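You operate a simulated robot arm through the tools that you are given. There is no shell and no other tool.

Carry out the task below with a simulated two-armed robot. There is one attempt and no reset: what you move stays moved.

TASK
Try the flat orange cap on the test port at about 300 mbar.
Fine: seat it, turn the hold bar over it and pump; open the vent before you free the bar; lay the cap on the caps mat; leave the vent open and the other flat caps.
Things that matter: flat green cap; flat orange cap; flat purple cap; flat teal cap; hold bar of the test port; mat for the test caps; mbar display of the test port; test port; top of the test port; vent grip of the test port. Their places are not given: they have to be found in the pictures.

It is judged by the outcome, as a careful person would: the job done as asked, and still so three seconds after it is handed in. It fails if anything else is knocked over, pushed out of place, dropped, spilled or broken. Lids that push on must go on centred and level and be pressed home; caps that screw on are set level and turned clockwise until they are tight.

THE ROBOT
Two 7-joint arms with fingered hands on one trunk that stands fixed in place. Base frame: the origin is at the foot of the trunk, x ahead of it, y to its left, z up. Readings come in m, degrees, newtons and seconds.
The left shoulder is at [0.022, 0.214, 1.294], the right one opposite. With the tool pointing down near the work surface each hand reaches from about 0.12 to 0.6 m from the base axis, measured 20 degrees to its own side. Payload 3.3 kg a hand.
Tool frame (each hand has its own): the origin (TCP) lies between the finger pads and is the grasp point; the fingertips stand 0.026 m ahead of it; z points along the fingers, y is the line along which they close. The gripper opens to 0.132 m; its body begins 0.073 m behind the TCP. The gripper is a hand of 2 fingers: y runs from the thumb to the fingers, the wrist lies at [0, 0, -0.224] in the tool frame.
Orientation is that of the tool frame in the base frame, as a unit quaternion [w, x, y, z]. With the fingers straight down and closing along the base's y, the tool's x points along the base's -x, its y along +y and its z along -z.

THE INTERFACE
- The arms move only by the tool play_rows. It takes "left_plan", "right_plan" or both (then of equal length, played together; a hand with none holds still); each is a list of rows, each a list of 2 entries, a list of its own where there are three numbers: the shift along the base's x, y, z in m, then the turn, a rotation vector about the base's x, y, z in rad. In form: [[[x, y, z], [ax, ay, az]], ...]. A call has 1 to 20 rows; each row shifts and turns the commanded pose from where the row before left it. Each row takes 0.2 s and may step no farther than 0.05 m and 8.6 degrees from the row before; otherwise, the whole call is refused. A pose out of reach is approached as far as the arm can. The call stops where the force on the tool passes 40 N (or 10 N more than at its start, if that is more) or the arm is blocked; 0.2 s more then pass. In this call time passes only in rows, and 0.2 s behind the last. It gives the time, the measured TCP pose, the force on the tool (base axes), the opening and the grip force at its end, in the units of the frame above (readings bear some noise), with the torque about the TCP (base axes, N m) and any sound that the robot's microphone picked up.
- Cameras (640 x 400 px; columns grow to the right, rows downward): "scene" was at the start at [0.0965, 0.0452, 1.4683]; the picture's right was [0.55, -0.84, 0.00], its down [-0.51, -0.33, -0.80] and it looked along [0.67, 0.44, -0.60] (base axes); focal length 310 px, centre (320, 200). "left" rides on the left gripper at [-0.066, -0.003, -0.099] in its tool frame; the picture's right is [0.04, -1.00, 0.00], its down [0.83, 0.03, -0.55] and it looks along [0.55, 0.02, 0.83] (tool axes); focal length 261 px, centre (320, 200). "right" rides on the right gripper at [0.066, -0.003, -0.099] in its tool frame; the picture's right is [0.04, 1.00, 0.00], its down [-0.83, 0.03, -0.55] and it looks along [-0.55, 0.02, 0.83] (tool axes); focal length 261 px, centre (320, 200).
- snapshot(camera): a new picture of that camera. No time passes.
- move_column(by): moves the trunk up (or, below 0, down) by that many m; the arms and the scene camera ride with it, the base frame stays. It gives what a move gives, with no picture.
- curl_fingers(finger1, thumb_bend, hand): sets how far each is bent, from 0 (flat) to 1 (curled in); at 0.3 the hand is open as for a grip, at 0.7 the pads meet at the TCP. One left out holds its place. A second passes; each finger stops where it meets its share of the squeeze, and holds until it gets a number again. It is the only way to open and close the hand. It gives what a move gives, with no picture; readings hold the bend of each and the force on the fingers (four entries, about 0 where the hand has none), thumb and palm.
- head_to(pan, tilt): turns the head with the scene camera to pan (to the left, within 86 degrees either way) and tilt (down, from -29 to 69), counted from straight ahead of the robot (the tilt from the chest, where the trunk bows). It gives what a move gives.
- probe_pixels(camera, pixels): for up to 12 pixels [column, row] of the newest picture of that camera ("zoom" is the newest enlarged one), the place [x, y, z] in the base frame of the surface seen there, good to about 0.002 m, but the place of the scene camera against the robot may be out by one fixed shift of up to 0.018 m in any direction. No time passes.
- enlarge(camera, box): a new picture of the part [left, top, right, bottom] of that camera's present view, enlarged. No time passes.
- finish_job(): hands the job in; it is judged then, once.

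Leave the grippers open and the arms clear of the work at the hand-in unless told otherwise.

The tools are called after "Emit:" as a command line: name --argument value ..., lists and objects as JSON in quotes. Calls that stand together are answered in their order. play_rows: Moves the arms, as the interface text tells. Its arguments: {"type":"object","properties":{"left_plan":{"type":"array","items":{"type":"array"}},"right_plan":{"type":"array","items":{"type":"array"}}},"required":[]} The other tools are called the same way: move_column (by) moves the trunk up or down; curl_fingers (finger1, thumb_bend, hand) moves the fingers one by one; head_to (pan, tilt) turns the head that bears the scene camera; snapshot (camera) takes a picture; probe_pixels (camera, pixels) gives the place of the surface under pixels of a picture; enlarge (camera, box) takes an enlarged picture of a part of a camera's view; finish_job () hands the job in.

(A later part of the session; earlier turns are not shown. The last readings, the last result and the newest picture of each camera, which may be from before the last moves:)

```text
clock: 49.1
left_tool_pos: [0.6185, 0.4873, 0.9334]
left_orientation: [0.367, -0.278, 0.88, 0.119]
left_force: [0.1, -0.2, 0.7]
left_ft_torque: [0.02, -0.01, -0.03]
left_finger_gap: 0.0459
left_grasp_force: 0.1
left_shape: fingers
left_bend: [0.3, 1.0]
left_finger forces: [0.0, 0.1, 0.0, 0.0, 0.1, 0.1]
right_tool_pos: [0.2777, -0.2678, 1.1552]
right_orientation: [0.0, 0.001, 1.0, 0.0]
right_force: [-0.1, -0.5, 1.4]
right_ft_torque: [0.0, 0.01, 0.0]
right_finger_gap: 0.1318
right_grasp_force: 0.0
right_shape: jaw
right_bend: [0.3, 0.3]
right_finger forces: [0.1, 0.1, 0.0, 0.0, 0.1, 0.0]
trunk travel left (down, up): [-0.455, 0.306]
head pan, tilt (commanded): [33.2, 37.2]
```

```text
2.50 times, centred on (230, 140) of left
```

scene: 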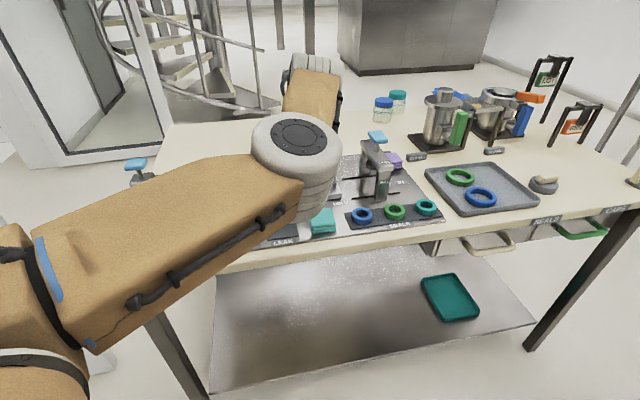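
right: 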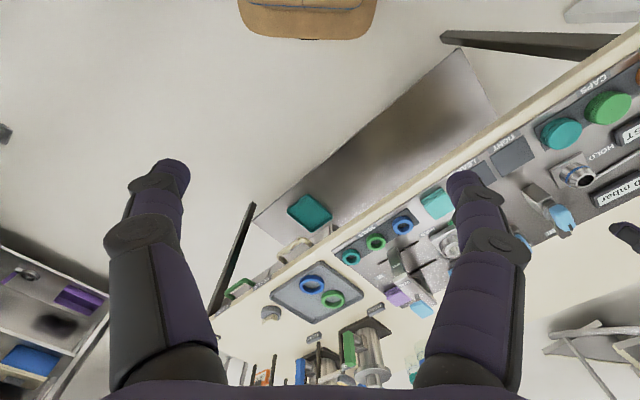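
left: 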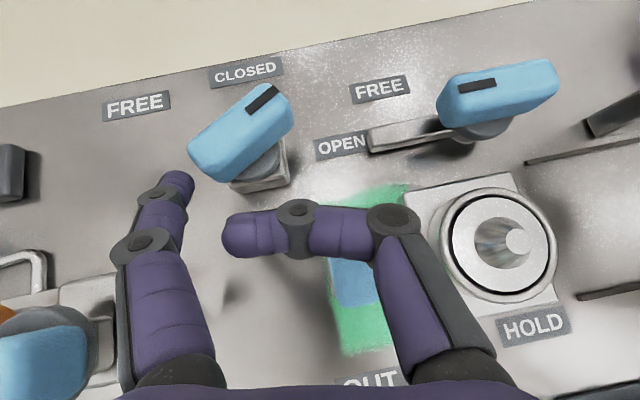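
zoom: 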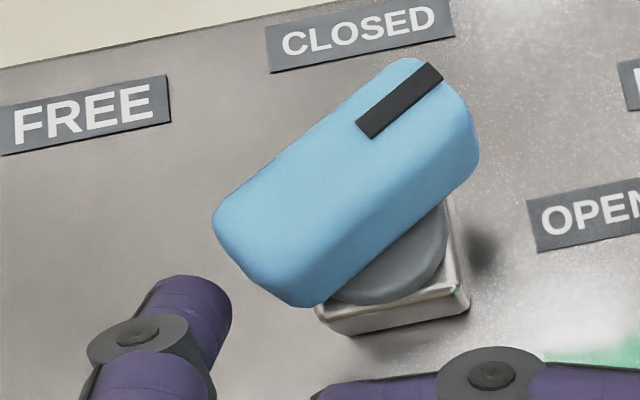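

The grip is at about 64°; my finger slid past its left end. I'll back off toward the front, come in again closer to the pivot on the near side, and push on.

Emit:
play_rows --left_plan '[[[-0.0143, -0.014, 0], [0, 0, 0]], [[0.0227, -0.0186, 0], [0, 0, 0]], [[0.004, 0.0126, 0], [0, 0, 0]], [[0, 0.004, 0], [0, 0, 0]]]'

Emit:
snapshot --camera "left"

Emit:
enlarge --camera "left" --box '[100, 60, 320, 220]'

```text
clock: 50.1
left_tool_pos: [0.6308, 0.4711, 0.9346]
left_orientation: [0.369, -0.278, 0.879, 0.119]
left_force: [-0.7, -0.3, -0.1]
left_ft_torque: [0.01, 0.0, 0.04]
left_finger_gap: 0.0459
left_grasp_force: 0.0
left_shape: fingers
left_bend: [0.3, 1.0]
left_finger forces: [0.6, 0.0, 0.1, 0.0, 0.0, 0.0]
right_tool_pos: [0.2774, -0.2684, 1.1557]
right_orientation: [0.0, 0.0, 1.0, -0.001]
right_force: [-0.7, -1.1, 0.3]
right_ft_torque: [0.0, 0.02, 0.03]
right_finger_gap: 0.1318
right_grasp_force: 0.0
right_shape: jaw
right_bend: [0.3, 0.3]
right_finger forces: [0.1, 0.1, 0.0, 0.0, 0.1, 0.0]
trunk travel left (down, up): [-0.455, 0.306]
head pan, tilt (commanded): [33.2, 37.2]
```

```text
taken
```

left: 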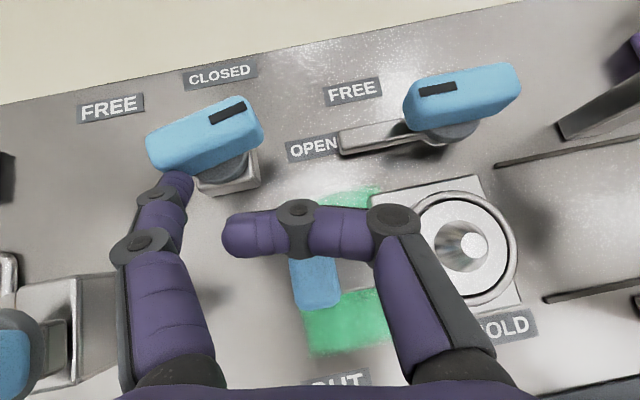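

```text
2.50 times, centred on (210, 140) of left
```

zoom: 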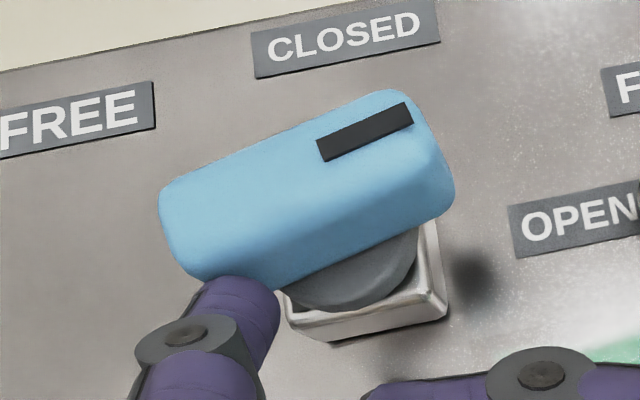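

Now about 80°. Push the last bit.

Emit:
play_rows --left_plan '[[[-0.0015, 0.0045, 0], [0, 0, 0]], [[-0.0005, 0.004, 0], [0, 0, 0]]]'

Emit:
enlarge --camera "left" --box '[100, 60, 320, 220]'

```text
clock: 50.7
left_tool_pos: [0.6272, 0.4805, 0.9335]
left_orientation: [0.367, -0.277, 0.88, 0.118]
left_force: [0.6, -0.2, 0.4]
left_ft_torque: [0.01, 0.0, -0.05]
left_finger_gap: 0.0463
left_grasp_force: 0.0
left_shape: fingers
left_bend: [0.3, 1.0]
left_finger forces: [0.0, 0.0, 0.0, 0.0, 0.1, 0.0]
right_tool_pos: [0.2784, -0.2671, 1.1547]
right_orientation: [0.0, 0.0, 1.0, 0.0]
right_force: [-0.2, 0.7, 0.3]
right_ft_torque: [0.0, 0.02, 0.0]
right_finger_gap: 0.1317
right_grasp_force: 0.0
right_shape: jaw
right_bend: [0.3, 0.3]
right_finger forces: [0.0, 0.0, 0.0, 0.1, 0.0, 0.0]
trunk travel left (down, up): [-0.455, 0.306]
head pan, tilt (commanded): [33.2, 37.2]
```

```text
2.50 times, centred on (210, 140) of left
```

zoom: 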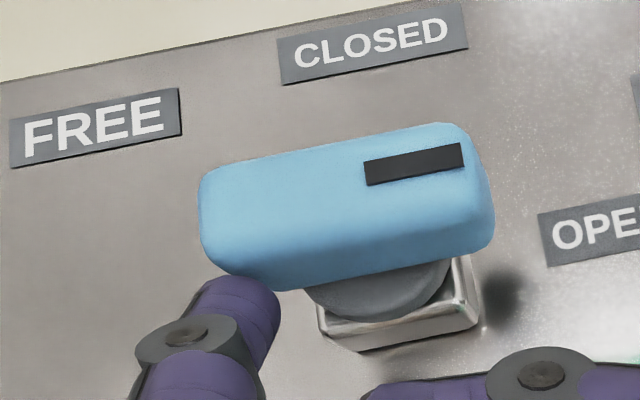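

The grip is now parallel with the panel's length, mark toward OPEN. A small extra push of 3 mm to make sure it's at its stop.

Emit:
play_rows --left_plan '[[[0.001, 0.003, 0], [0, 0, 0]]]'

Emit:
snapshot --camera "left"

```text
clock: 51.1
left_tool_pos: [0.6299, 0.4825, 0.9328]
left_orientation: [0.367, -0.278, 0.88, 0.119]
left_force: [-2.0, -0.8, -0.2]
left_ft_torque: [-0.03, 0.05, 0.12]
left_finger_gap: 0.0463
left_grasp_force: 0.6
left_shape: fingers
left_bend: [0.3, 1.0]
left_finger forces: [1.5, 0.0, 0.1, 0.0, 0.0, 0.1]
right_tool_pos: [0.2775, -0.267, 1.1556]
right_orientation: [0.0, 0.001, 1.0, 0.0]
right_force: [0.2, 0.5, 0.0]
right_ft_torque: [0.0, -0.01, 0.02]
right_finger_gap: 0.1318
right_grasp_force: 0.0
right_shape: jaw
right_bend: [0.3, 0.3]
right_finger forces: [0.1, 0.0, 0.1, 0.0, 0.0, 0.0]
trunk travel left (down, up): [-0.455, 0.306]
head pan, tilt (commanded): [33.2, 37.2]
```

```text
taken
```

left: 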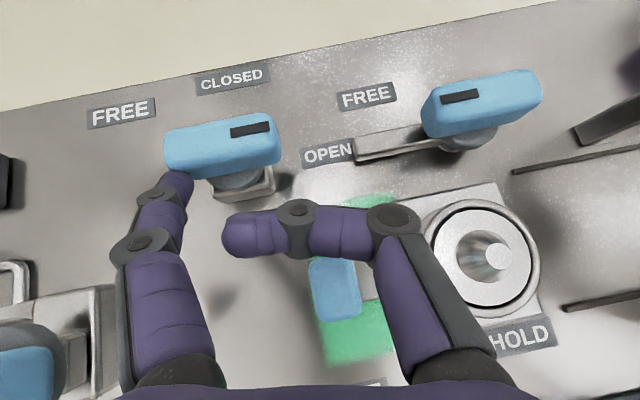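

At its stop (2 N). The vent is open. I'll back off, rise, and check the display shows the pressure released.

Emit:
play_rows --left_plan '[[[-0.005, -0.008, 0], [0, 0, 0]], [[0, 0, 0.03], [0, 0, 0]], [[0, 0, 0.04], [0, 0, 0]], [[0, 0, 0.04], [0, 0, 0]], [[-0.04, 0.02, 0], [0, 0, 0]], [[-0.04, 0.02, 0], [0, 0, 0]]]'

Emit:
snapshot --camera "left"

Emit:
snapshot --camera "scene"

```text
clock: 52.5
left_tool_pos: [0.5422, 0.5158, 1.0428]
left_orientation: [0.368, -0.277, 0.88, 0.118]
left_force: [-0.1, 1.1, 0.1]
left_ft_torque: [0.03, 0.03, 0.0]
left_finger_gap: 0.0462
left_grasp_force: 0.1
left_shape: fingers
left_bend: [0.3, 1.0]
left_finger forces: [0.0, 0.1, 0.1, 0.0, 0.0, 0.0]
right_tool_pos: [0.2775, -0.2677, 1.1548]
right_orientation: [-0.001, 0.0, 1.0, 0.0]
right_force: [0.2, -0.2, -0.6]
right_ft_torque: [0.0, 0.0, -0.02]
right_finger_gap: 0.1318
right_grasp_force: 0.1
right_shape: jaw
right_bend: [0.3, 0.3]
right_finger forces: [0.0, 0.0, 0.0, 0.1, 0.1, 0.0]
trunk travel left (down, up): [-0.455, 0.306]
head pan, tilt (commanded): [33.2, 37.2]
```

```text
taken
```

left: 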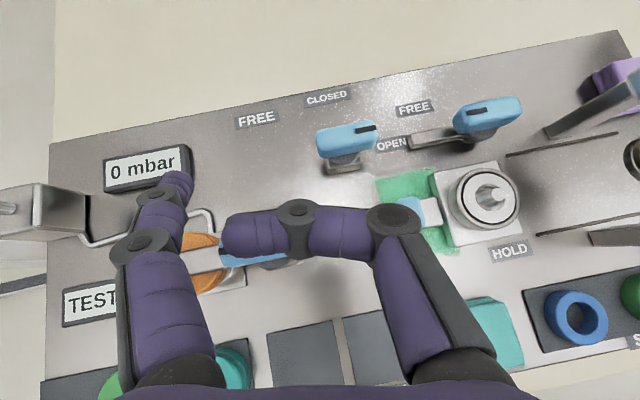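

```text
taken
```

scene: 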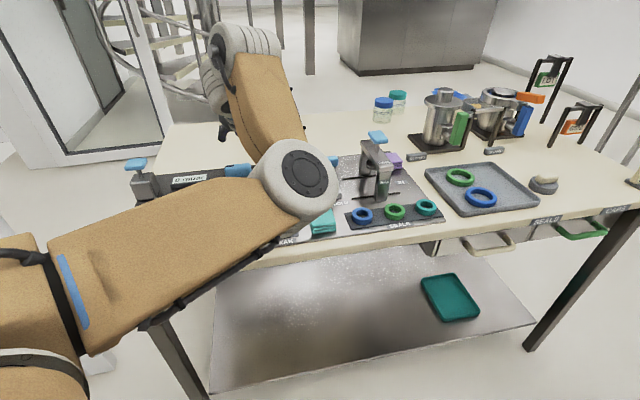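

The display reads 0 mbar: pressure released, vent at OPEN. Now free the hold bar: I'll use the thumb (right-hand side finger) as the pusher with finger1 curled away, pushing the bar-side half of the grip away from me so it turns clockwise. First move over, in the air, and re-shape the hand.

Emit:
play_rows --left_plan '[[[-0.0435, 0.0231, 0.01], [0, 0, 0]], [[-0.0435, 0.0231, 0], [0, 0, 0]], [[-0.0435, 0.0231, 0], [0, 0, 0]]]'

Emit:
curl_fingers --hand "left" --finger1 1.0 --thumb_bend 0.3

Emit:
snapshot --camera "left"

Emit:
snapshot --camera "scene"

```text
refused: row 1 steps farther than a row can; nothing moved
```

```text
clock: 53.5
left_tool_pos: [0.5415, 0.5154, 1.0409]
left_orientation: [0.368, -0.278, 0.879, 0.119]
left_force: [0.4, 0.0, 0.0]
left_ft_torque: [-0.01, 0.0, 0.01]
left_finger_gap: 0.0566
left_grasp_force: 0.0
left_shape: fingers
left_bend: [1.0, 0.3]
left_finger forces: [0.1, 0.1, 0.1, 0.0, 0.1, 0.0]
right_tool_pos: [0.2786, -0.2677, 1.1562]
right_orientation: [0.0, 0.0, 1.0, 0.0]
right_force: [-0.4, 0.1, -0.3]
right_ft_torque: [-0.01, -0.03, 0.0]
right_finger_gap: 0.1319
right_grasp_force: 0.0
right_shape: jaw
right_bend: [0.3, 0.3]
right_finger forces: [0.0, 0.0, 0.0, 0.0, 0.0, 0.0]
trunk travel left (down, up): [-0.455, 0.306]
head pan, tilt (commanded): [33.2, 37.2]
```

```text
taken
```

left: 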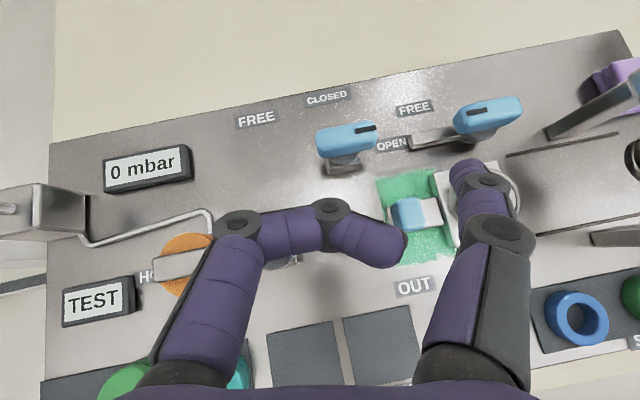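

```text
taken
```

scene: 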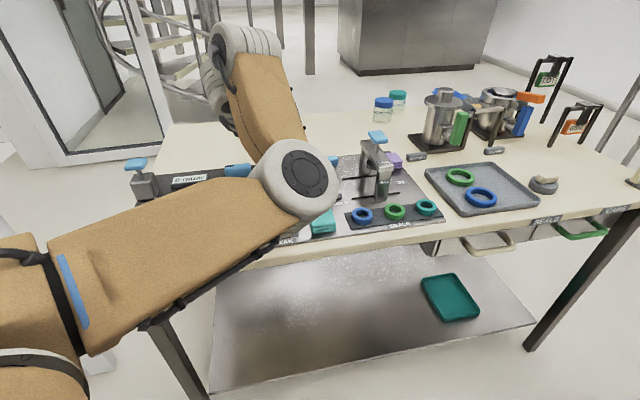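

That move was refused (the step was a hair too long), but the hand shape is as wanted. I'll check the elbow's height and then make the move in four shorter rows.

Emit:
probe_pixels --camera "scene" --pixels '[[300, 180], [310, 215], [280, 230], [180, 240]]'

Emit:
play_rows --left_plan '[[[-0.0326, 0.0173, 0.005], [0, 0, 0]], [[-0.0326, 0.0173, 0.005], [0, 0, 0]], [[-0.0326, 0.0173, 0], [0, 0, 0]], [[-0.0326, 0.0173, 0], [0, 0, 0]]]'

Emit:
snapshot --camera "left"

Emit:
snapshot --camera "scene"

```text
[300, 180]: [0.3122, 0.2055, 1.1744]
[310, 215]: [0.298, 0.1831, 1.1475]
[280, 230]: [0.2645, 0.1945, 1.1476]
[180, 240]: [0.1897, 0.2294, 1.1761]
```

```text
clock: 54.5
left_tool_pos: [0.4098, 0.5848, 1.0494]
left_orientation: [0.367, -0.278, 0.88, 0.118]
left_force: [-0.8, -0.1, 0.0]
left_ft_torque: [-0.03, -0.03, -0.04]
left_finger_gap: 0.057
left_grasp_force: 0.2
left_shape: fingers
left_bend: [1.0, 0.3]
left_finger forces: [0.0, 0.0, 0.0, 0.0, 0.0, 0.0]
right_tool_pos: [0.2776, -0.2669, 1.1556]
right_orientation: [0.0, 0.0, 1.0, 0.0]
right_force: [-0.7, -0.2, 0.2]
right_ft_torque: [0.0, -0.01, 0.0]
right_finger_gap: 0.1318
right_grasp_force: 0.1
right_shape: jaw
right_bend: [0.3, 0.3]
right_finger forces: [0.1, 0.0, 0.0, 0.0, 0.0, 0.0]
trunk travel left (down, up): [-0.455, 0.306]
head pan, tilt (commanded): [33.2, 37.2]
```

```text
taken
```

left: 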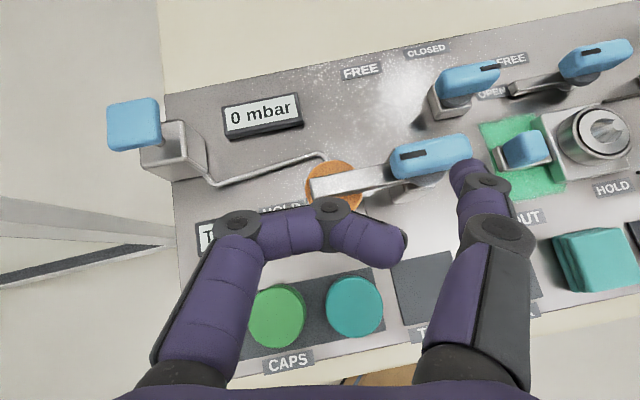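

```text
taken
```

scene: 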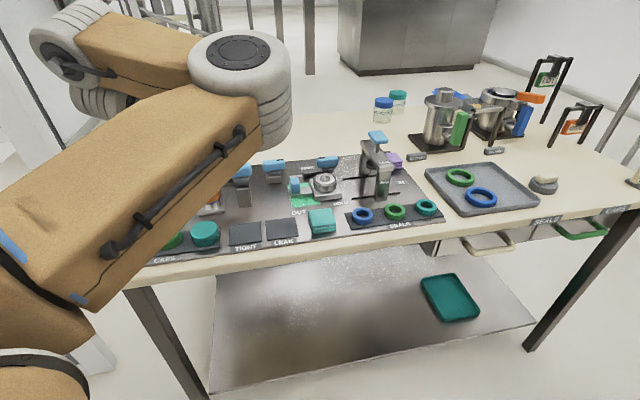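

Elbow is high (z ≈ 1.15). Now I'll probe the hold grip and the thumb tip to confirm the start position.

Emit:
probe_pixels --camera "left" --pixels '[[430, 157], [400, 165], [462, 148], [427, 145], [433, 170], [466, 175], [466, 190], [350, 180], [320, 185]]'

Emit:
enlarge --camera "left" --box '[290, 100, 530, 260]'

```text
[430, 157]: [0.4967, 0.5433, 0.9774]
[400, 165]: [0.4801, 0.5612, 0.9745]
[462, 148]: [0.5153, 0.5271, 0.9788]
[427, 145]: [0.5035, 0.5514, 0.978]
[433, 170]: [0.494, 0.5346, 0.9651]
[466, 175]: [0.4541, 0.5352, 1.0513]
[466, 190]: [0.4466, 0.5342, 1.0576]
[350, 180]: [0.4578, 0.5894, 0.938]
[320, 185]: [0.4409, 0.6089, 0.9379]
```

```text
2.50 times, centred on (410, 180) of left
```

zoom: 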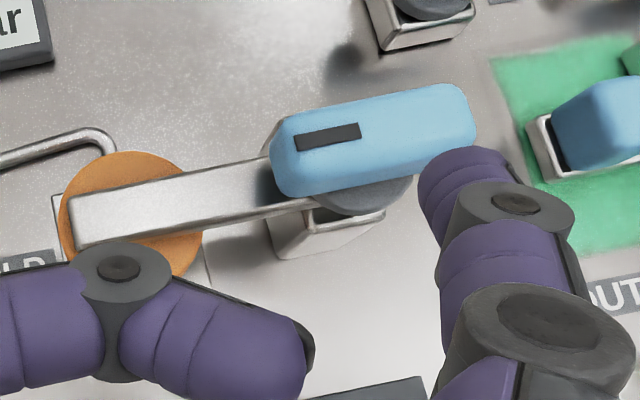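

The thumb tip is at about (0.460, 0.538): left of the pivot (0.503, 0.5445) by 0.025 and 0.035 in front of the grip – right where I want it. Lower 0.07 m to put it beside the grip.

Emit:
play_rows --left_plan '[[[0, 0, -0.025], [0, 0, 0]], [[0, 0, -0.025], [0, 0, 0]], [[0, 0, -0.02], [0, 0, 0]]]'

Emit:
snapshot --camera "left"

Emit:
enlarge --camera "left" --box '[290, 80, 530, 240]'

```text
clock: 55.3
left_tool_pos: [0.4127, 0.5862, 0.9823]
left_orientation: [0.368, -0.278, 0.879, 0.119]
left_force: [-0.3, 0.6, -0.2]
left_ft_torque: [0.02, -0.04, -0.06]
left_finger_gap: 0.0567
left_grasp_force: 0.0
left_shape: fingers
left_bend: [1.0, 0.3]
left_finger forces: [0.1, 0.0, 0.0, 0.0, 0.0, 0.0]
right_tool_pos: [0.277, -0.2671, 1.1556]
right_orientation: [0.0, -0.001, 1.0, 0.0]
right_force: [0.0, 0.3, -0.1]
right_ft_torque: [0.0, 0.0, -0.01]
right_finger_gap: 0.1318
right_grasp_force: 0.2
right_shape: jaw
right_bend: [0.3, 0.3]
right_finger forces: [0.1, 0.0, 0.1, 0.0, 0.0, 0.0]
trunk travel left (down, up): [-0.455, 0.306]
head pan, tilt (commanded): [33.2, 37.2]
```

```text
taken
```

left: 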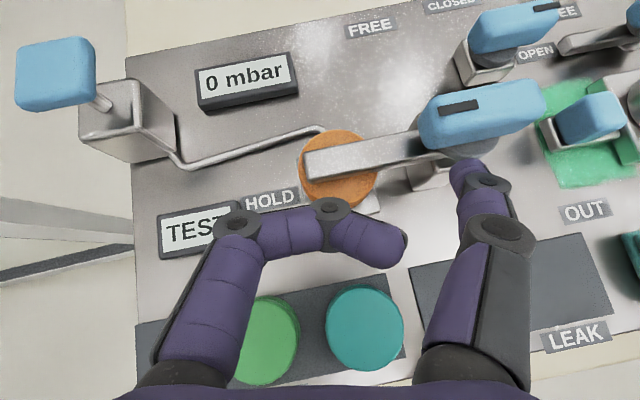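

```text
2.50 times, centred on (410, 160) of left
```

zoom: 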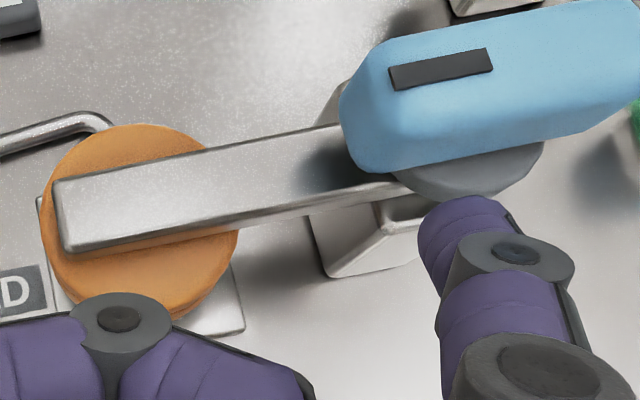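

By ray geometry the thumb tip sits about 0.016 left of the pivot (pivot ≈ (0.5025, 0.540)). I'll shift 0.010 further left, then push away from me along the clockwise arc, first ~30°.

Emit:
play_rows --left_plan '[[[-0.007, 0.0071, 0], [0, 0, 0]], [[0.0079, 0.0074, 0], [0, 0, 0]], [[0.0026, 0.0079, 0], [0, 0, 0]], [[0.0046, 0.0068, 0], [0, 0, 0]]]'

Emit:
snapshot --camera "left"

Emit:
enlarge --camera "left" --box '[290, 80, 530, 240]'

```text
clock: 56.3
left_tool_pos: [0.4215, 0.6139, 0.9819]
left_orientation: [0.368, -0.278, 0.879, 0.119]
left_force: [-0.2, 0.2, -0.5]
left_ft_torque: [-0.02, 0.0, -0.02]
left_finger_gap: 0.0571
left_grasp_force: 0.2
left_shape: fingers
left_bend: [1.0, 0.3]
left_finger forces: [0.0, 0.0, 0.0, 0.1, 0.2, 0.1]
right_tool_pos: [0.2775, -0.2674, 1.1543]
right_orientation: [0.0, 0.0, 1.0, 0.0]
right_force: [0.4, -0.7, -0.3]
right_ft_torque: [0.02, -0.01, 0.02]
right_finger_gap: 0.132
right_grasp_force: 0.0
right_shape: jaw
right_bend: [0.3, 0.3]
right_finger forces: [0.0, 0.0, 0.0, 0.0, 0.0, 0.0]
trunk travel left (down, up): [-0.455, 0.306]
head pan, tilt (commanded): [33.2, 37.2]
```

```text
taken
```

left: 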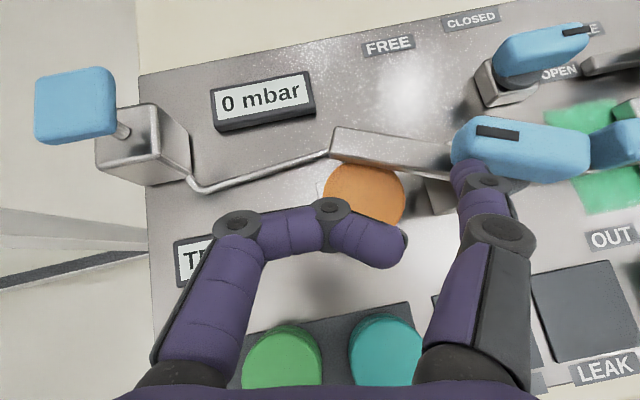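

```text
2.50 times, centred on (410, 160) of left
```

zoom: 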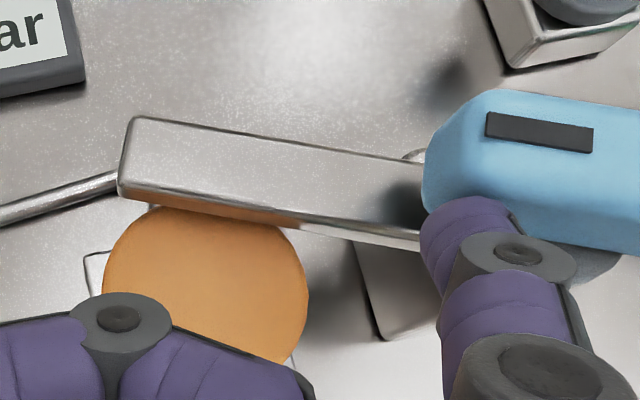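

The bar has swung about 20–25° off the cap. Continue.

Emit:
play_rows --left_plan '[[[0.0062, 0.0055, 0], [0, 0, 0]], [[0.0074, 0.0036, 0], [0, 0, 0]]]'

Emit:
snapshot --camera "left"

```text
clock: 56.9
left_tool_pos: [0.4338, 0.6213, 0.9825]
left_orientation: [0.367, -0.278, 0.88, 0.118]
left_force: [-0.3, 0.5, 0.1]
left_ft_torque: [0.02, 0.0, -0.02]
left_finger_gap: 0.0568
left_grasp_force: 0.2
left_shape: fingers
left_bend: [1.0, 0.3]
left_finger forces: [0.0, 0.1, 0.1, 0.0, 0.2, 0.0]
right_tool_pos: [0.2783, -0.2675, 1.1548]
right_orientation: [0.0, 0.0, 1.0, 0.0]
right_force: [-0.2, -0.3, 0.2]
right_ft_torque: [-0.01, -0.01, 0.03]
right_finger_gap: 0.1317
right_grasp_force: 0.0
right_shape: jaw
right_bend: [0.3, 0.3]
right_finger forces: [0.0, 0.1, 0.0, 0.0, 0.0, 0.0]
trunk travel left (down, up): [-0.455, 0.306]
head pan, tilt (commanded): [33.2, 37.2]
```

```text
taken
```

left: 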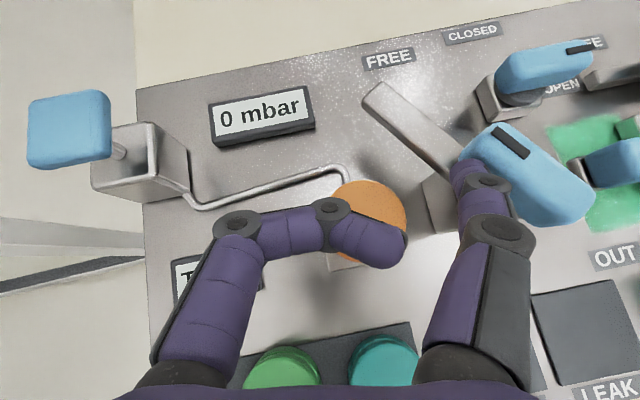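

About 60° now. Push the rest to FREE.

Emit:
play_rows --left_plan '[[[0.008, 0.0018, 0], [0, 0, 0]], [[0.0083, -0.0005, 0], [0, 0, 0]]]'

Emit:
snapshot --camera "left"

```text
clock: 57.5
left_tool_pos: [0.4511, 0.6253, 0.9819]
left_orientation: [0.367, -0.278, 0.88, 0.119]
left_force: [-0.4, 0.4, 0.2]
left_ft_torque: [0.04, 0.01, 0.03]
left_finger_gap: 0.0564
left_grasp_force: 0.0
left_shape: fingers
left_bend: [1.0, 0.3]
left_finger forces: [0.0, 0.0, 0.0, 0.1, 0.0, 0.0]
right_tool_pos: [0.2779, -0.2675, 1.1547]
right_orientation: [0.0, 0.0, 1.0, 0.001]
right_force: [-1.0, -0.3, 0.5]
right_ft_torque: [0.0, 0.0, 0.0]
right_finger_gap: 0.132
right_grasp_force: 0.0
right_shape: jaw
right_bend: [0.3, 0.3]
right_finger forces: [0.1, 0.0, 0.0, 0.0, 0.0, 0.1]
trunk travel left (down, up): [-0.455, 0.306]
head pan, tilt (commanded): [33.2, 37.2]
```

```text
taken
```

left: 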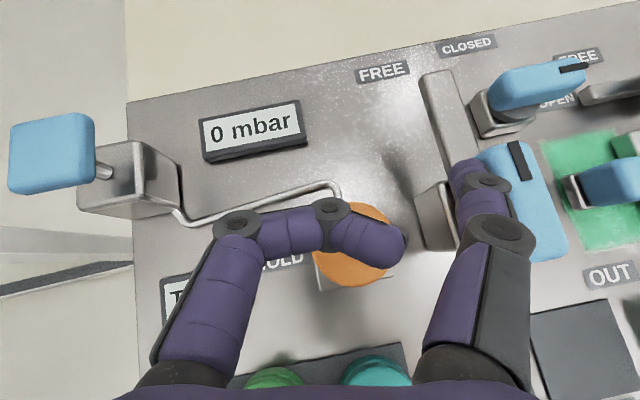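

Nearly there. A little more push to the FREE stop.

Emit:
play_rows --left_plan '[[[0.0038, -0.0015, 0], [0, 0, 0]], [[0.003, -0.002, 0], [0, 0, 0]]]'

Emit:
snapshot --camera "left"

```text
clock: 58.1
left_tool_pos: [0.457, 0.6216, 0.9828]
left_orientation: [0.368, -0.279, 0.879, 0.12]
left_force: [-5.4, 3.8, 1.0]
left_ft_torque: [0.04, 0.03, -0.1]
left_finger_gap: 0.0545
left_grasp_force: 3.0
left_shape: fingers
left_bend: [1.0, 0.32]
left_finger forces: [0.0, 0.1, 0.0, 0.0, 5.3, 0.0]
right_tool_pos: [0.2777, -0.2669, 1.1544]
right_orientation: [0.0, 0.0, 1.0, 0.001]
right_force: [0.2, 0.0, 0.6]
right_ft_torque: [0.02, 0.01, 0.04]
right_finger_gap: 0.1319
right_grasp_force: 0.1
right_shape: jaw
right_bend: [0.3, 0.3]
right_finger forces: [0.1, 0.0, 0.0, 0.0, 0.0, 0.1]
trunk travel left (down, up): [-0.455, 0.306]
head pan, tilt (commanded): [33.2, 37.2]
```

```text
taken
```

left: 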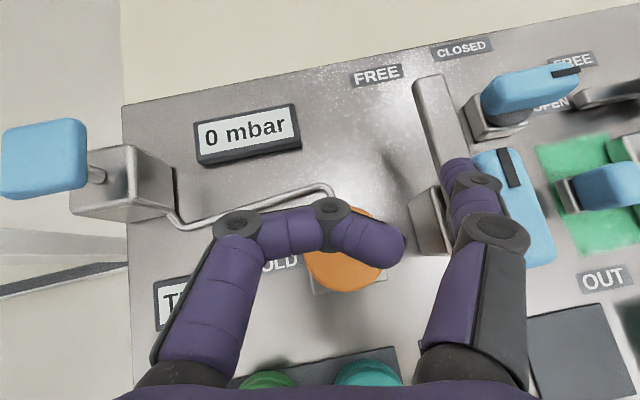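

At the FREE stop (about 6.6 N). I'll back off, rise, and re-orient the hand as it was for the cap (closing along y, 25° tilt), opening the fingers in the air.

Emit:
play_rows --left_plan '[[[-0.008, 0.006, 0], [0, 0, 0]], [[-0.005, 0, 0.035], [0, 0, 0]], [[-0.005, 0, 0.04], [0, 0, 0]], [[0, 0, 0], [0, 0, -0.123]], [[0, 0, 0], [0, 0, -0.123]], [[0, 0, 0], [0, 0, -0.123]], [[0, 0, 0], [0, 0, -0.123]], [[0, 0, 0], [0, 0, -0.123]], [[0, 0, 0], [0, 0.12, 0]], [[0, 0, 0], [0, 0.12, 0]], [[0, 0, 0], [0, 0.1195, 0]]]'

Emit:
curl_fingers --hand "left" --finger1 0.42 --thumb_bend 0.42

Emit:
snapshot --camera "left"

Emit:
snapshot --camera "scene"

```text
clock: 60.5
left_tool_pos: [0.44, 0.6261, 1.0584]
left_orientation: [0.214, 0.001, 0.977, 0.002]
left_force: [0.4, -0.1, -0.3]
left_ft_torque: [0.02, 0.0, -0.03]
left_finger_gap: 0.0569
left_grasp_force: 0.0
left_shape: fingers
left_bend: [1.0, 0.3]
left_finger forces: [0.0, 0.0, 0.0, 0.0, 0.0, 0.0]
right_tool_pos: [0.2778, -0.267, 1.1553]
right_orientation: [0.0, -0.001, 1.0, 0.0]
right_force: [0.1, -0.1, -0.9]
right_ft_torque: [0.01, 0.01, 0.03]
right_finger_gap: 0.1318
right_grasp_force: 0.1
right_shape: jaw
right_bend: [0.3, 0.3]
right_finger forces: [0.0, 0.0, 0.0, 0.1, 0.0, 0.1]
trunk travel left (down, up): [-0.455, 0.306]
head pan, tilt (commanded): [33.2, 37.2]
```

```text
clock: 61.5
left_tool_pos: [0.4406, 0.6267, 1.0578]
left_orientation: [0.214, 0.001, 0.977, 0.001]
left_force: [0.0, -0.5, 0.8]
left_ft_torque: [0.0, -0.03, 0.02]
left_finger_gap: 0.0935
left_grasp_force: 0.1
left_shape: fingers
left_bend: [0.42, 0.42]
left_finger forces: [0.0, 0.1, 0.1, 0.1, 0.1, 0.1]
right_tool_pos: [0.2784, -0.2671, 1.1551]
right_orientation: [-0.001, 0.0, 1.0, 0.001]
right_force: [0.1, 0.1, -0.3]
right_ft_torque: [-0.02, 0.01, -0.02]
right_finger_gap: 0.1317
right_grasp_force: 0.0
right_shape: jaw
right_bend: [0.3, 0.3]
right_finger forces: [0.0, 0.0, 0.0, 0.0, 0.1, 0.0]
trunk travel left (down, up): [-0.455, 0.306]
head pan, tilt (commanded): [33.2, 37.2]
```

```text
taken
```

left: 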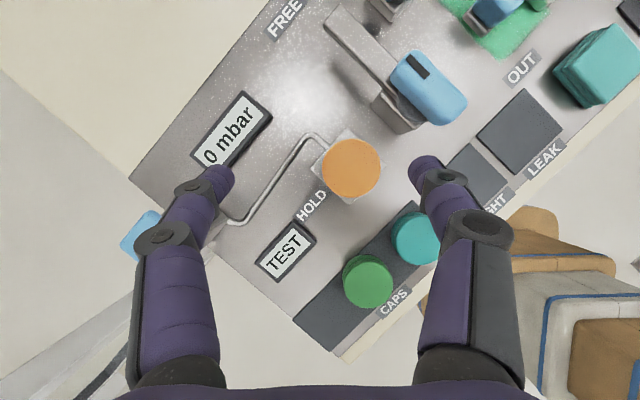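

```text
taken
```

scene: 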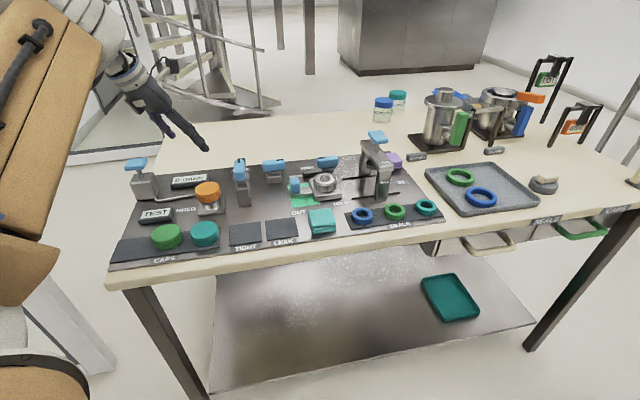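

The hold bar is back at FREE and the display at 0. Now the cap: centre in the picture at (352,168). I'll move over it at z ≈ 1.0 and check alignment.

Emit:
play_rows --left_plan '[[[-0.001, -0.0285, 0], [0, 0, 0]], [[0, 0, -0.03], [0, 0, 0]], [[0, 0, -0.028], [0, 0, 0]]]'

Emit:
snapshot --camera "left"

Emit:
probe_pixels --camera "left" --pixels '[[320, 175], [290, 175], [350, 175], [320, 145], [320, 205]]'

```text
clock: 62.3
left_tool_pos: [0.4397, 0.5974, 0.9964]
left_orientation: [0.215, 0.002, 0.977, 0.001]
left_force: [0.8, 0.7, -0.3]
left_ft_torque: [0.02, 0.01, 0.0]
left_finger_gap: 0.0935
left_grasp_force: 0.0
left_shape: fingers
left_bend: [0.42, 0.42]
left_finger forces: [0.1, 0.1, 0.1, 0.0, 0.0, 0.0]
right_tool_pos: [0.2782, -0.2686, 1.1541]
right_orientation: [0.001, 0.0, 1.0, -0.001]
right_force: [0.4, 0.2, -0.3]
right_ft_torque: [-0.05, 0.02, -0.04]
right_finger_gap: 0.1318
right_grasp_force: 0.1
right_shape: jaw
right_bend: [0.3, 0.3]
right_finger forces: [0.1, 0.0, 0.0, 0.0, 0.1, 0.0]
trunk travel left (down, up): [-0.455, 0.306]
head pan, tilt (commanded): [33.2, 37.2]
```

```text
taken
```

left: 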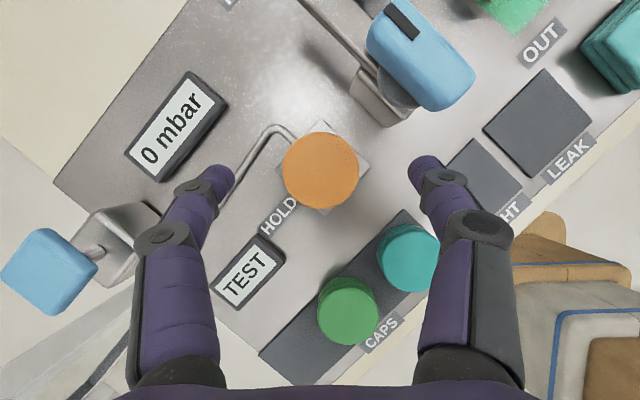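

```text
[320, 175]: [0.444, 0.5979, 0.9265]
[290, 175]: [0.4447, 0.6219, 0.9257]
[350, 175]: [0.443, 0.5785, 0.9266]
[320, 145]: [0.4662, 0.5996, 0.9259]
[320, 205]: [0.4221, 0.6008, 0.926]
```

Cap centre is well between the fingers. I'll lower to z ≈ 0.929 (x +0.003) around the cap.

Emit:
play_rows --left_plan '[[[0.003, 0, -0.025], [0, 0, 0]], [[0, 0, -0.022], [0, 0, 0]], [[0, 0, -0.02], [0, 0, 0]]]'

Emit:
snapshot --camera "left"

Emit:
enlarge --camera "scene" --box '[170, 140, 270, 220]'

```text
clock: 63.1
left_tool_pos: [0.4413, 0.5998, 0.9313]
left_orientation: [0.216, 0.002, 0.976, 0.001]
left_force: [-0.1, 0.0, -0.1]
left_ft_torque: [-0.04, -0.01, 0.03]
left_finger_gap: 0.0931
left_grasp_force: 0.0
left_shape: fingers
left_bend: [0.42, 0.42]
left_finger forces: [0.0, 0.1, 0.0, 0.0, 0.0, 0.1]
right_tool_pos: [0.278, -0.2677, 1.1542]
right_orientation: [0.0, -0.001, 1.0, 0.0]
right_force: [-0.7, -0.6, -0.6]
right_ft_torque: [-0.04, 0.02, 0.0]
right_finger_gap: 0.1318
right_grasp_force: 0.0
right_shape: jaw
right_bend: [0.3, 0.3]
right_finger forces: [0.0, 0.0, 0.1, 0.1, 0.0, 0.1]
trunk travel left (down, up): [-0.455, 0.306]
head pan, tilt (commanded): [33.2, 37.2]
```

```text
taken
```

left: 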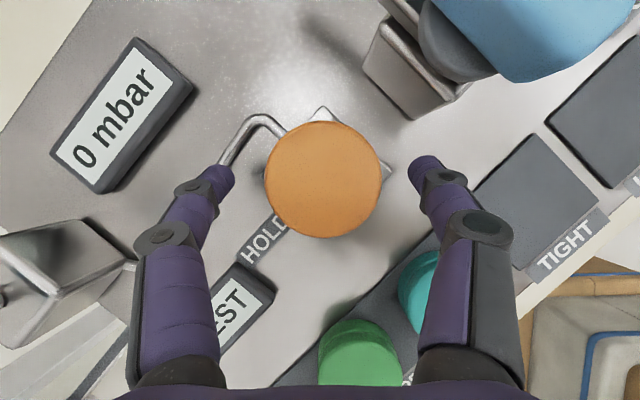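

```text
5.00 times, centred on (220, 180) of scene
```

zoom: 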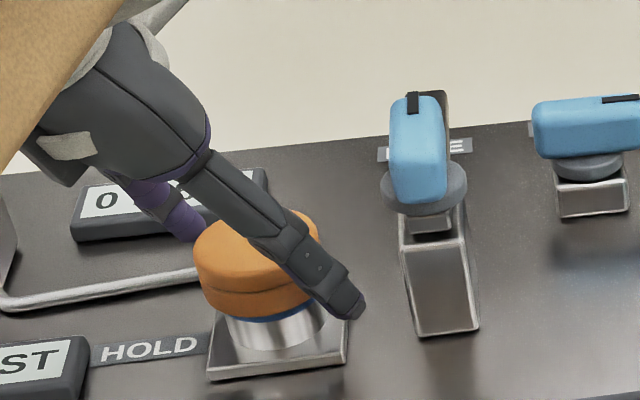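

Centred. Close the fingers on the cap.

Emit:
curl_fingers --hand "left" --finger1 0.62 --thumb_bend 0.62

Emit:
play_rows --left_plan '[[[0, 0, 0.004], [0, 0, 0]], [[0, 0, 0.004], [0, 0, 0]], [[0, 0, 0.004], [0, 0, 0]], [[0, 0, 0.004], [0, 0, 0]]]'

Emit:
snapshot --camera "left"

Emit:
enlarge --camera "scene" --box '[170, 140, 270, 220]'

```text
clock: 64.1
left_tool_pos: [0.4416, 0.5987, 0.9327]
left_orientation: [0.215, 0.002, 0.977, 0.001]
left_force: [-0.7, -5.7, -0.9]
left_ft_torque: [-0.13, 0.06, -0.03]
left_finger_gap: 0.0521
left_grasp_force: 8.1
left_shape: fingers
left_bend: [0.55, 0.57]
left_finger forces: [5.3, 0.1, 0.0, 0.0, 10.2, 0.0]
right_tool_pos: [0.2786, -0.267, 1.1551]
right_orientation: [0.0, -0.001, 1.0, 0.0]
right_force: [0.3, -0.4, -0.8]
right_ft_torque: [-0.02, 0.0, 0.01]
right_finger_gap: 0.132
right_grasp_force: 0.2
right_shape: jaw
right_bend: [0.3, 0.3]
right_finger forces: [0.1, 0.1, 0.1, 0.0, 0.1, 0.1]
trunk travel left (down, up): [-0.455, 0.306]
head pan, tilt (commanded): [33.2, 37.2]
```

```text
clock: 65.1
left_tool_pos: [0.4427, 0.5985, 0.9493]
left_orientation: [0.215, 0.002, 0.977, 0.002]
left_force: [-0.7, 0.0, -0.4]
left_ft_torque: [0.02, 0.0, 0.01]
left_finger_gap: 0.052
left_grasp_force: 7.3
left_shape: fingers
left_bend: [0.54, 0.58]
left_finger forces: [7.4, 0.0, 0.0, 0.0, 7.5, 0.0]
right_tool_pos: [0.2772, -0.2682, 1.1555]
right_orientation: [0.0, 0.0, 1.0, 0.0]
right_force: [0.2, 0.5, 1.0]
right_ft_torque: [0.01, -0.01, -0.01]
right_finger_gap: 0.1321
right_grasp_force: 0.1
right_shape: jaw
right_bend: [0.3, 0.3]
right_finger forces: [0.0, 0.0, 0.0, 0.0, 0.0, 0.0]
trunk travel left (down, up): [-0.455, 0.306]
head pan, tilt (commanded): [33.2, 37.2]
```

```text
taken
```

left: 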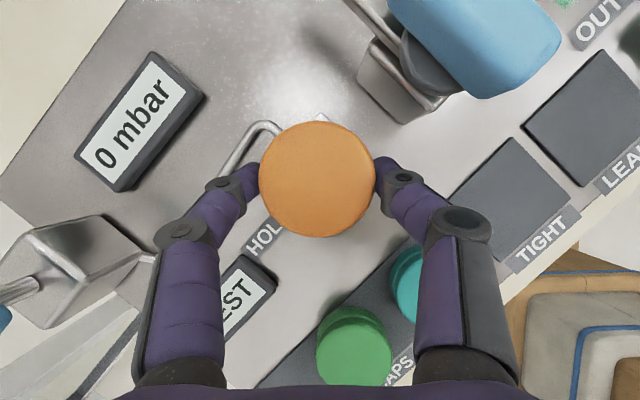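

```text
5.00 times, centred on (220, 180) of scene
```

zoom: 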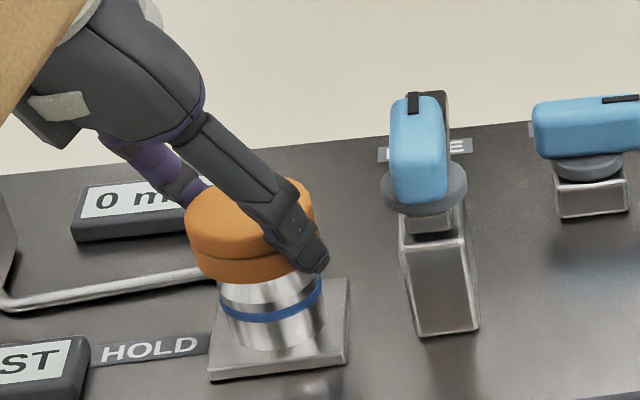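

The cap came off cleanly and is held at 7.4 N. Lift 0.05 m more, clear of everything, then measure the cap in hand.

Emit:
play_rows --left_plan '[[[0, 0, 0.02], [0, 0, 0]], [[0, 0, 0.025], [0, 0, 0]]]'

Emit:
snapshot --camera "left"

Emit:
probe_pixels --camera "left" --pixels '[[317, 180], [272, 180], [362, 180], [317, 135], [317, 225], [285, 150], [349, 212]]'

```text
clock: 65.7
left_tool_pos: [0.4411, 0.5985, 0.9949]
left_orientation: [0.215, 0.003, 0.977, 0.001]
left_force: [-1.2, 0.8, -1.2]
left_ft_torque: [0.0, -0.01, 0.0]
left_finger_gap: 0.0521
left_grasp_force: 7.5
left_shape: fingers
left_bend: [0.54, 0.58]
left_finger forces: [7.3, 0.0, 0.0, 0.1, 7.5, 0.0]
right_tool_pos: [0.2773, -0.2674, 1.1547]
right_orientation: [0.0, 0.0, 1.0, 0.0]
right_force: [-0.8, -0.3, 0.1]
right_ft_torque: [0.05, 0.03, 0.0]
right_finger_gap: 0.1319
right_grasp_force: 0.0
right_shape: jaw
right_bend: [0.3, 0.3]
right_finger forces: [0.0, 0.1, 0.0, 0.1, 0.1, 0.1]
trunk travel left (down, up): [-0.455, 0.306]
head pan, tilt (commanded): [33.2, 37.2]
```

```text
taken
```

left: 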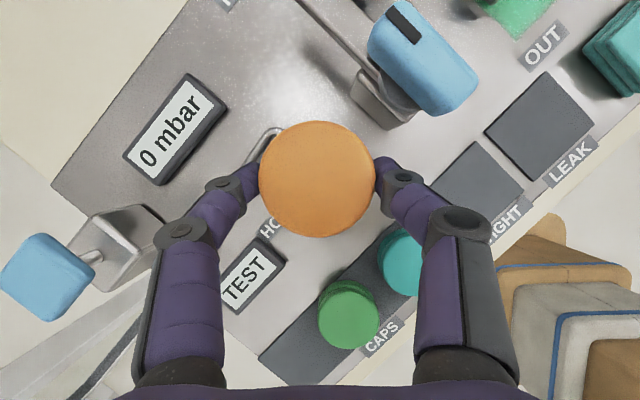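

```text
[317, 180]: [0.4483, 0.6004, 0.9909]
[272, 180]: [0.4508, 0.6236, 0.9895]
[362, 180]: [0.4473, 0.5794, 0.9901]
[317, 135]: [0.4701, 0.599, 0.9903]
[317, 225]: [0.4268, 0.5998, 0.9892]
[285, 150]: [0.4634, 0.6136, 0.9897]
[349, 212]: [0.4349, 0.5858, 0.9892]
```

Cap level (top 0.989–0.991), centre ≈ (0.4487, 0.600). Carry it back over the caps mat to (0.256, 0.628), a spot fully on the mat with a gap to the green cap.

Emit:
play_rows --left_plan '[[[-0.0385, 0.0056, 0], [0, 0, 0]], [[-0.0385, 0.0056, 0], [0, 0, 0]], [[-0.0385, 0.0056, 0], [0, 0, 0]], [[-0.0385, 0.0056, 0], [0, 0, 0]], [[-0.0387, 0.0056, 0], [0, 0, 0]]]'

Emit:
snapshot --camera "left"

Emit:
probe_pixels --camera "left" --pixels '[[317, 180], [272, 180], [362, 180], [317, 135], [317, 225]]'

Emit:
enlarge --camera "scene" --box '[80, 140, 240, 270]'

```text
clock: 66.9
left_tool_pos: [0.2501, 0.6265, 0.9935]
left_orientation: [0.216, 0.002, 0.976, 0.001]
left_force: [-0.6, 0.2, -0.7]
left_ft_torque: [0.0, -0.01, 0.03]
left_finger_gap: 0.0518
left_grasp_force: 7.1
left_shape: fingers
left_bend: [0.54, 0.58]
left_finger forces: [7.3, 0.1, 0.1, 0.0, 7.5, 0.0]
right_tool_pos: [0.277, -0.2667, 1.1564]
right_orientation: [0.0, -0.001, 1.0, -0.001]
right_force: [0.5, 0.7, 0.3]
right_ft_torque: [0.0, -0.01, -0.04]
right_finger_gap: 0.132
right_grasp_force: 0.2
right_shape: jaw
right_bend: [0.3, 0.3]
right_finger forces: [0.0, 0.0, 0.0, 0.1, 0.0, 0.0]
trunk travel left (down, up): [-0.455, 0.306]
head pan, tilt (commanded): [33.2, 37.2]
```

```text
taken
```

left: 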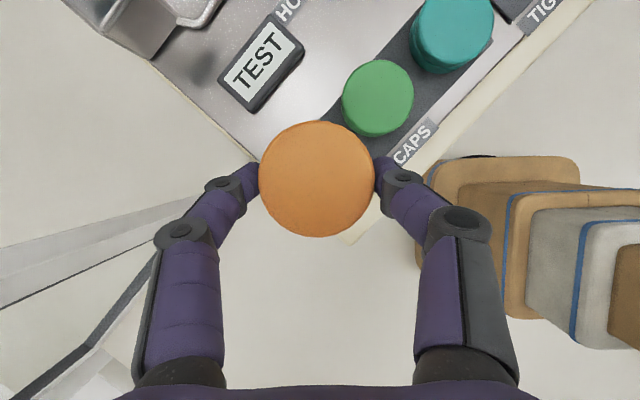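

```text
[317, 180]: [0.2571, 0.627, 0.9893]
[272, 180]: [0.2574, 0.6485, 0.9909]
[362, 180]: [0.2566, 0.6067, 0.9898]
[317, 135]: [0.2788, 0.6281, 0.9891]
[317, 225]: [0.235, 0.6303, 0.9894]
```

```text
3.08 times, centred on (160, 205) of scene
```

zoom: 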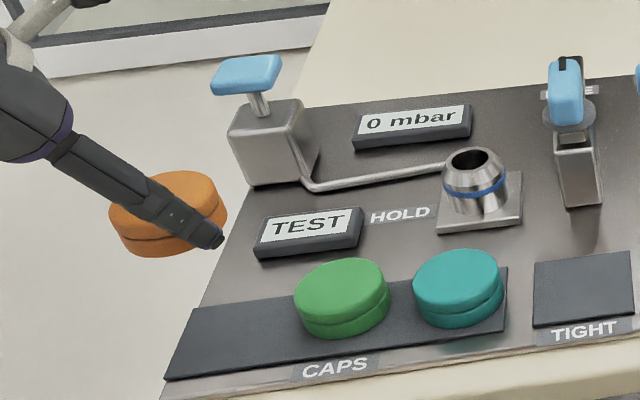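

Cap centred over the empty end of the mat at (0.257, 0.628), level. Lower 0.083 m first.

Emit:
play_rows --left_plan '[[[0, 0, -0.025], [0, 0, 0]], [[0, 0, -0.025], [0, 0, 0]], [[0, 0, -0.02], [0, 0, 0]], [[0, 0, -0.013], [0, 0, 0]]]'

Emit:
snapshot --camera "left"

Emit:
enlarge --camera "scene" --box '[60, 170, 220, 280]'

```text
clock: 67.9
left_tool_pos: [0.2506, 0.6254, 0.9103]
left_orientation: [0.216, 0.003, 0.976, 0.0]
left_force: [0.1, 0.0, -0.8]
left_ft_torque: [0.0, 0.01, 0.0]
left_finger_gap: 0.0517
left_grasp_force: 7.5
left_shape: fingers
left_bend: [0.54, 0.58]
left_finger forces: [7.4, 0.0, 0.0, 0.0, 7.4, 0.1]
right_tool_pos: [0.2783, -0.2677, 1.1547]
right_orientation: [0.001, 0.001, 1.0, 0.0]
right_force: [-0.2, 0.2, 0.9]
right_ft_torque: [0.0, 0.0, 0.01]
right_finger_gap: 0.1321
right_grasp_force: 0.0
right_shape: jaw
right_bend: [0.3, 0.3]
right_finger forces: [0.0, 0.0, 0.1, 0.0, 0.1, 0.0]
trunk travel left (down, up): [-0.455, 0.306]
head pan, tilt (commanded): [33.2, 37.2]
```

```text
taken
```

left: 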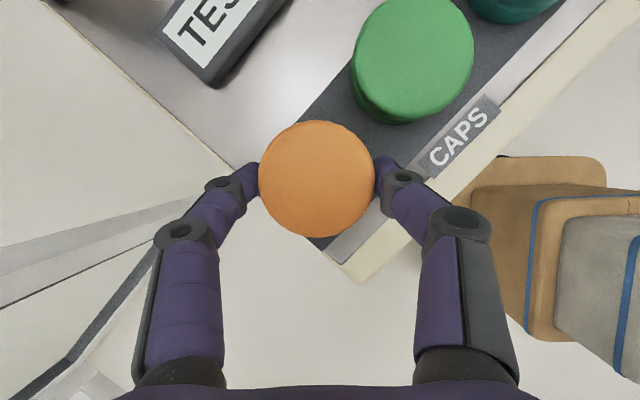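

```text
3.64 times, centred on (140, 225) of scene
```

zoom: 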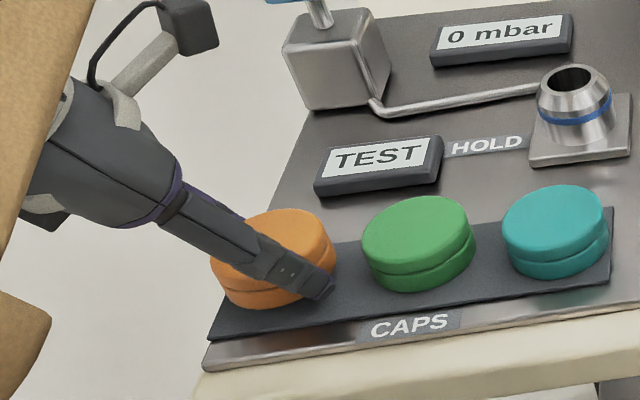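

Just above the mat, fully over it. Lower the last millimetres gently.

Emit:
play_rows --left_plan '[[[0, 0, -0.003], [0, 0, 0]], [[0, 0, -0.003], [0, 0, 0]], [[0, 0, -0.002], [0, 0, 0]]]'

Emit:
snapshot --camera "left"

Emit:
probe_pixels --camera "left" --pixels '[[317, 180], [272, 180], [362, 180], [317, 135], [317, 225]]'

```text
clock: 68.7
left_tool_pos: [0.2486, 0.6251, 0.9018]
left_orientation: [0.215, 0.003, 0.977, 0.0]
left_force: [-0.1, -1.0, -0.7]
left_ft_torque: [0.04, 0.01, 0.0]
left_finger_gap: 0.052
left_grasp_force: 7.8
left_shape: fingers
left_bend: [0.54, 0.58]
left_finger forces: [7.3, 0.0, 0.0, 0.0, 7.4, 0.1]
right_tool_pos: [0.2781, -0.2679, 1.1542]
right_orientation: [0.001, 0.0, 1.0, 0.0]
right_force: [1.0, -0.5, -0.3]
right_ft_torque: [0.0, 0.02, 0.02]
right_finger_gap: 0.1319
right_grasp_force: 0.0
right_shape: jaw
right_bend: [0.3, 0.3]
right_finger forces: [0.1, 0.0, 0.0, 0.0, 0.1, 0.1]
trunk travel left (down, up): [-0.455, 0.306]
head pan, tilt (commanded): [33.2, 37.2]
```

```text
taken
```

left: 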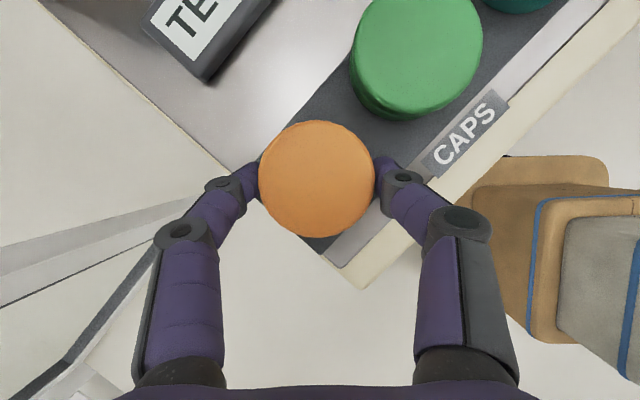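

```text
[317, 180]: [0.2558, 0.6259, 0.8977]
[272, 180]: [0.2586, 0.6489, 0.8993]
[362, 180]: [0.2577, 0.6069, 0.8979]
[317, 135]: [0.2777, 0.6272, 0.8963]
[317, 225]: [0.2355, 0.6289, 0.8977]
```

Cap top is at 0.898, i.e. at resting height. One or two millimetres more to feel contact.

Emit:
play_rows --left_plan '[[[0, 0, -0.001], [0, 0, 0]], [[0, 0, -0.001], [0, 0, 0]]]'

```text
clock: 69.3
left_tool_pos: [0.2496, 0.6252, 0.9016]
left_orientation: [0.215, 0.001, 0.977, 0.003]
left_force: [-1.0, -0.3, 9.8]
left_ft_torque: [-0.1, -0.08, -0.03]
left_finger_gap: 0.0519
left_grasp_force: 11.4
left_shape: fingers
left_bend: [0.54, 0.59]
left_finger forces: [10.5, 0.0, 0.0, 0.0, 12.4, 0.0]
right_tool_pos: [0.2786, -0.268, 1.1545]
right_orientation: [0.0, 0.0, 1.0, -0.001]
right_force: [0.3, -0.4, -0.2]
right_ft_torque: [0.01, 0.02, -0.01]
right_finger_gap: 0.1318
right_grasp_force: 0.1
right_shape: jaw
right_bend: [0.3, 0.3]
right_finger forces: [0.0, 0.0, 0.1, 0.1, 0.0, 0.1]
trunk travel left (down, up): [-0.455, 0.306]
head pan, tilt (commanded): [33.2, 37.2]
```

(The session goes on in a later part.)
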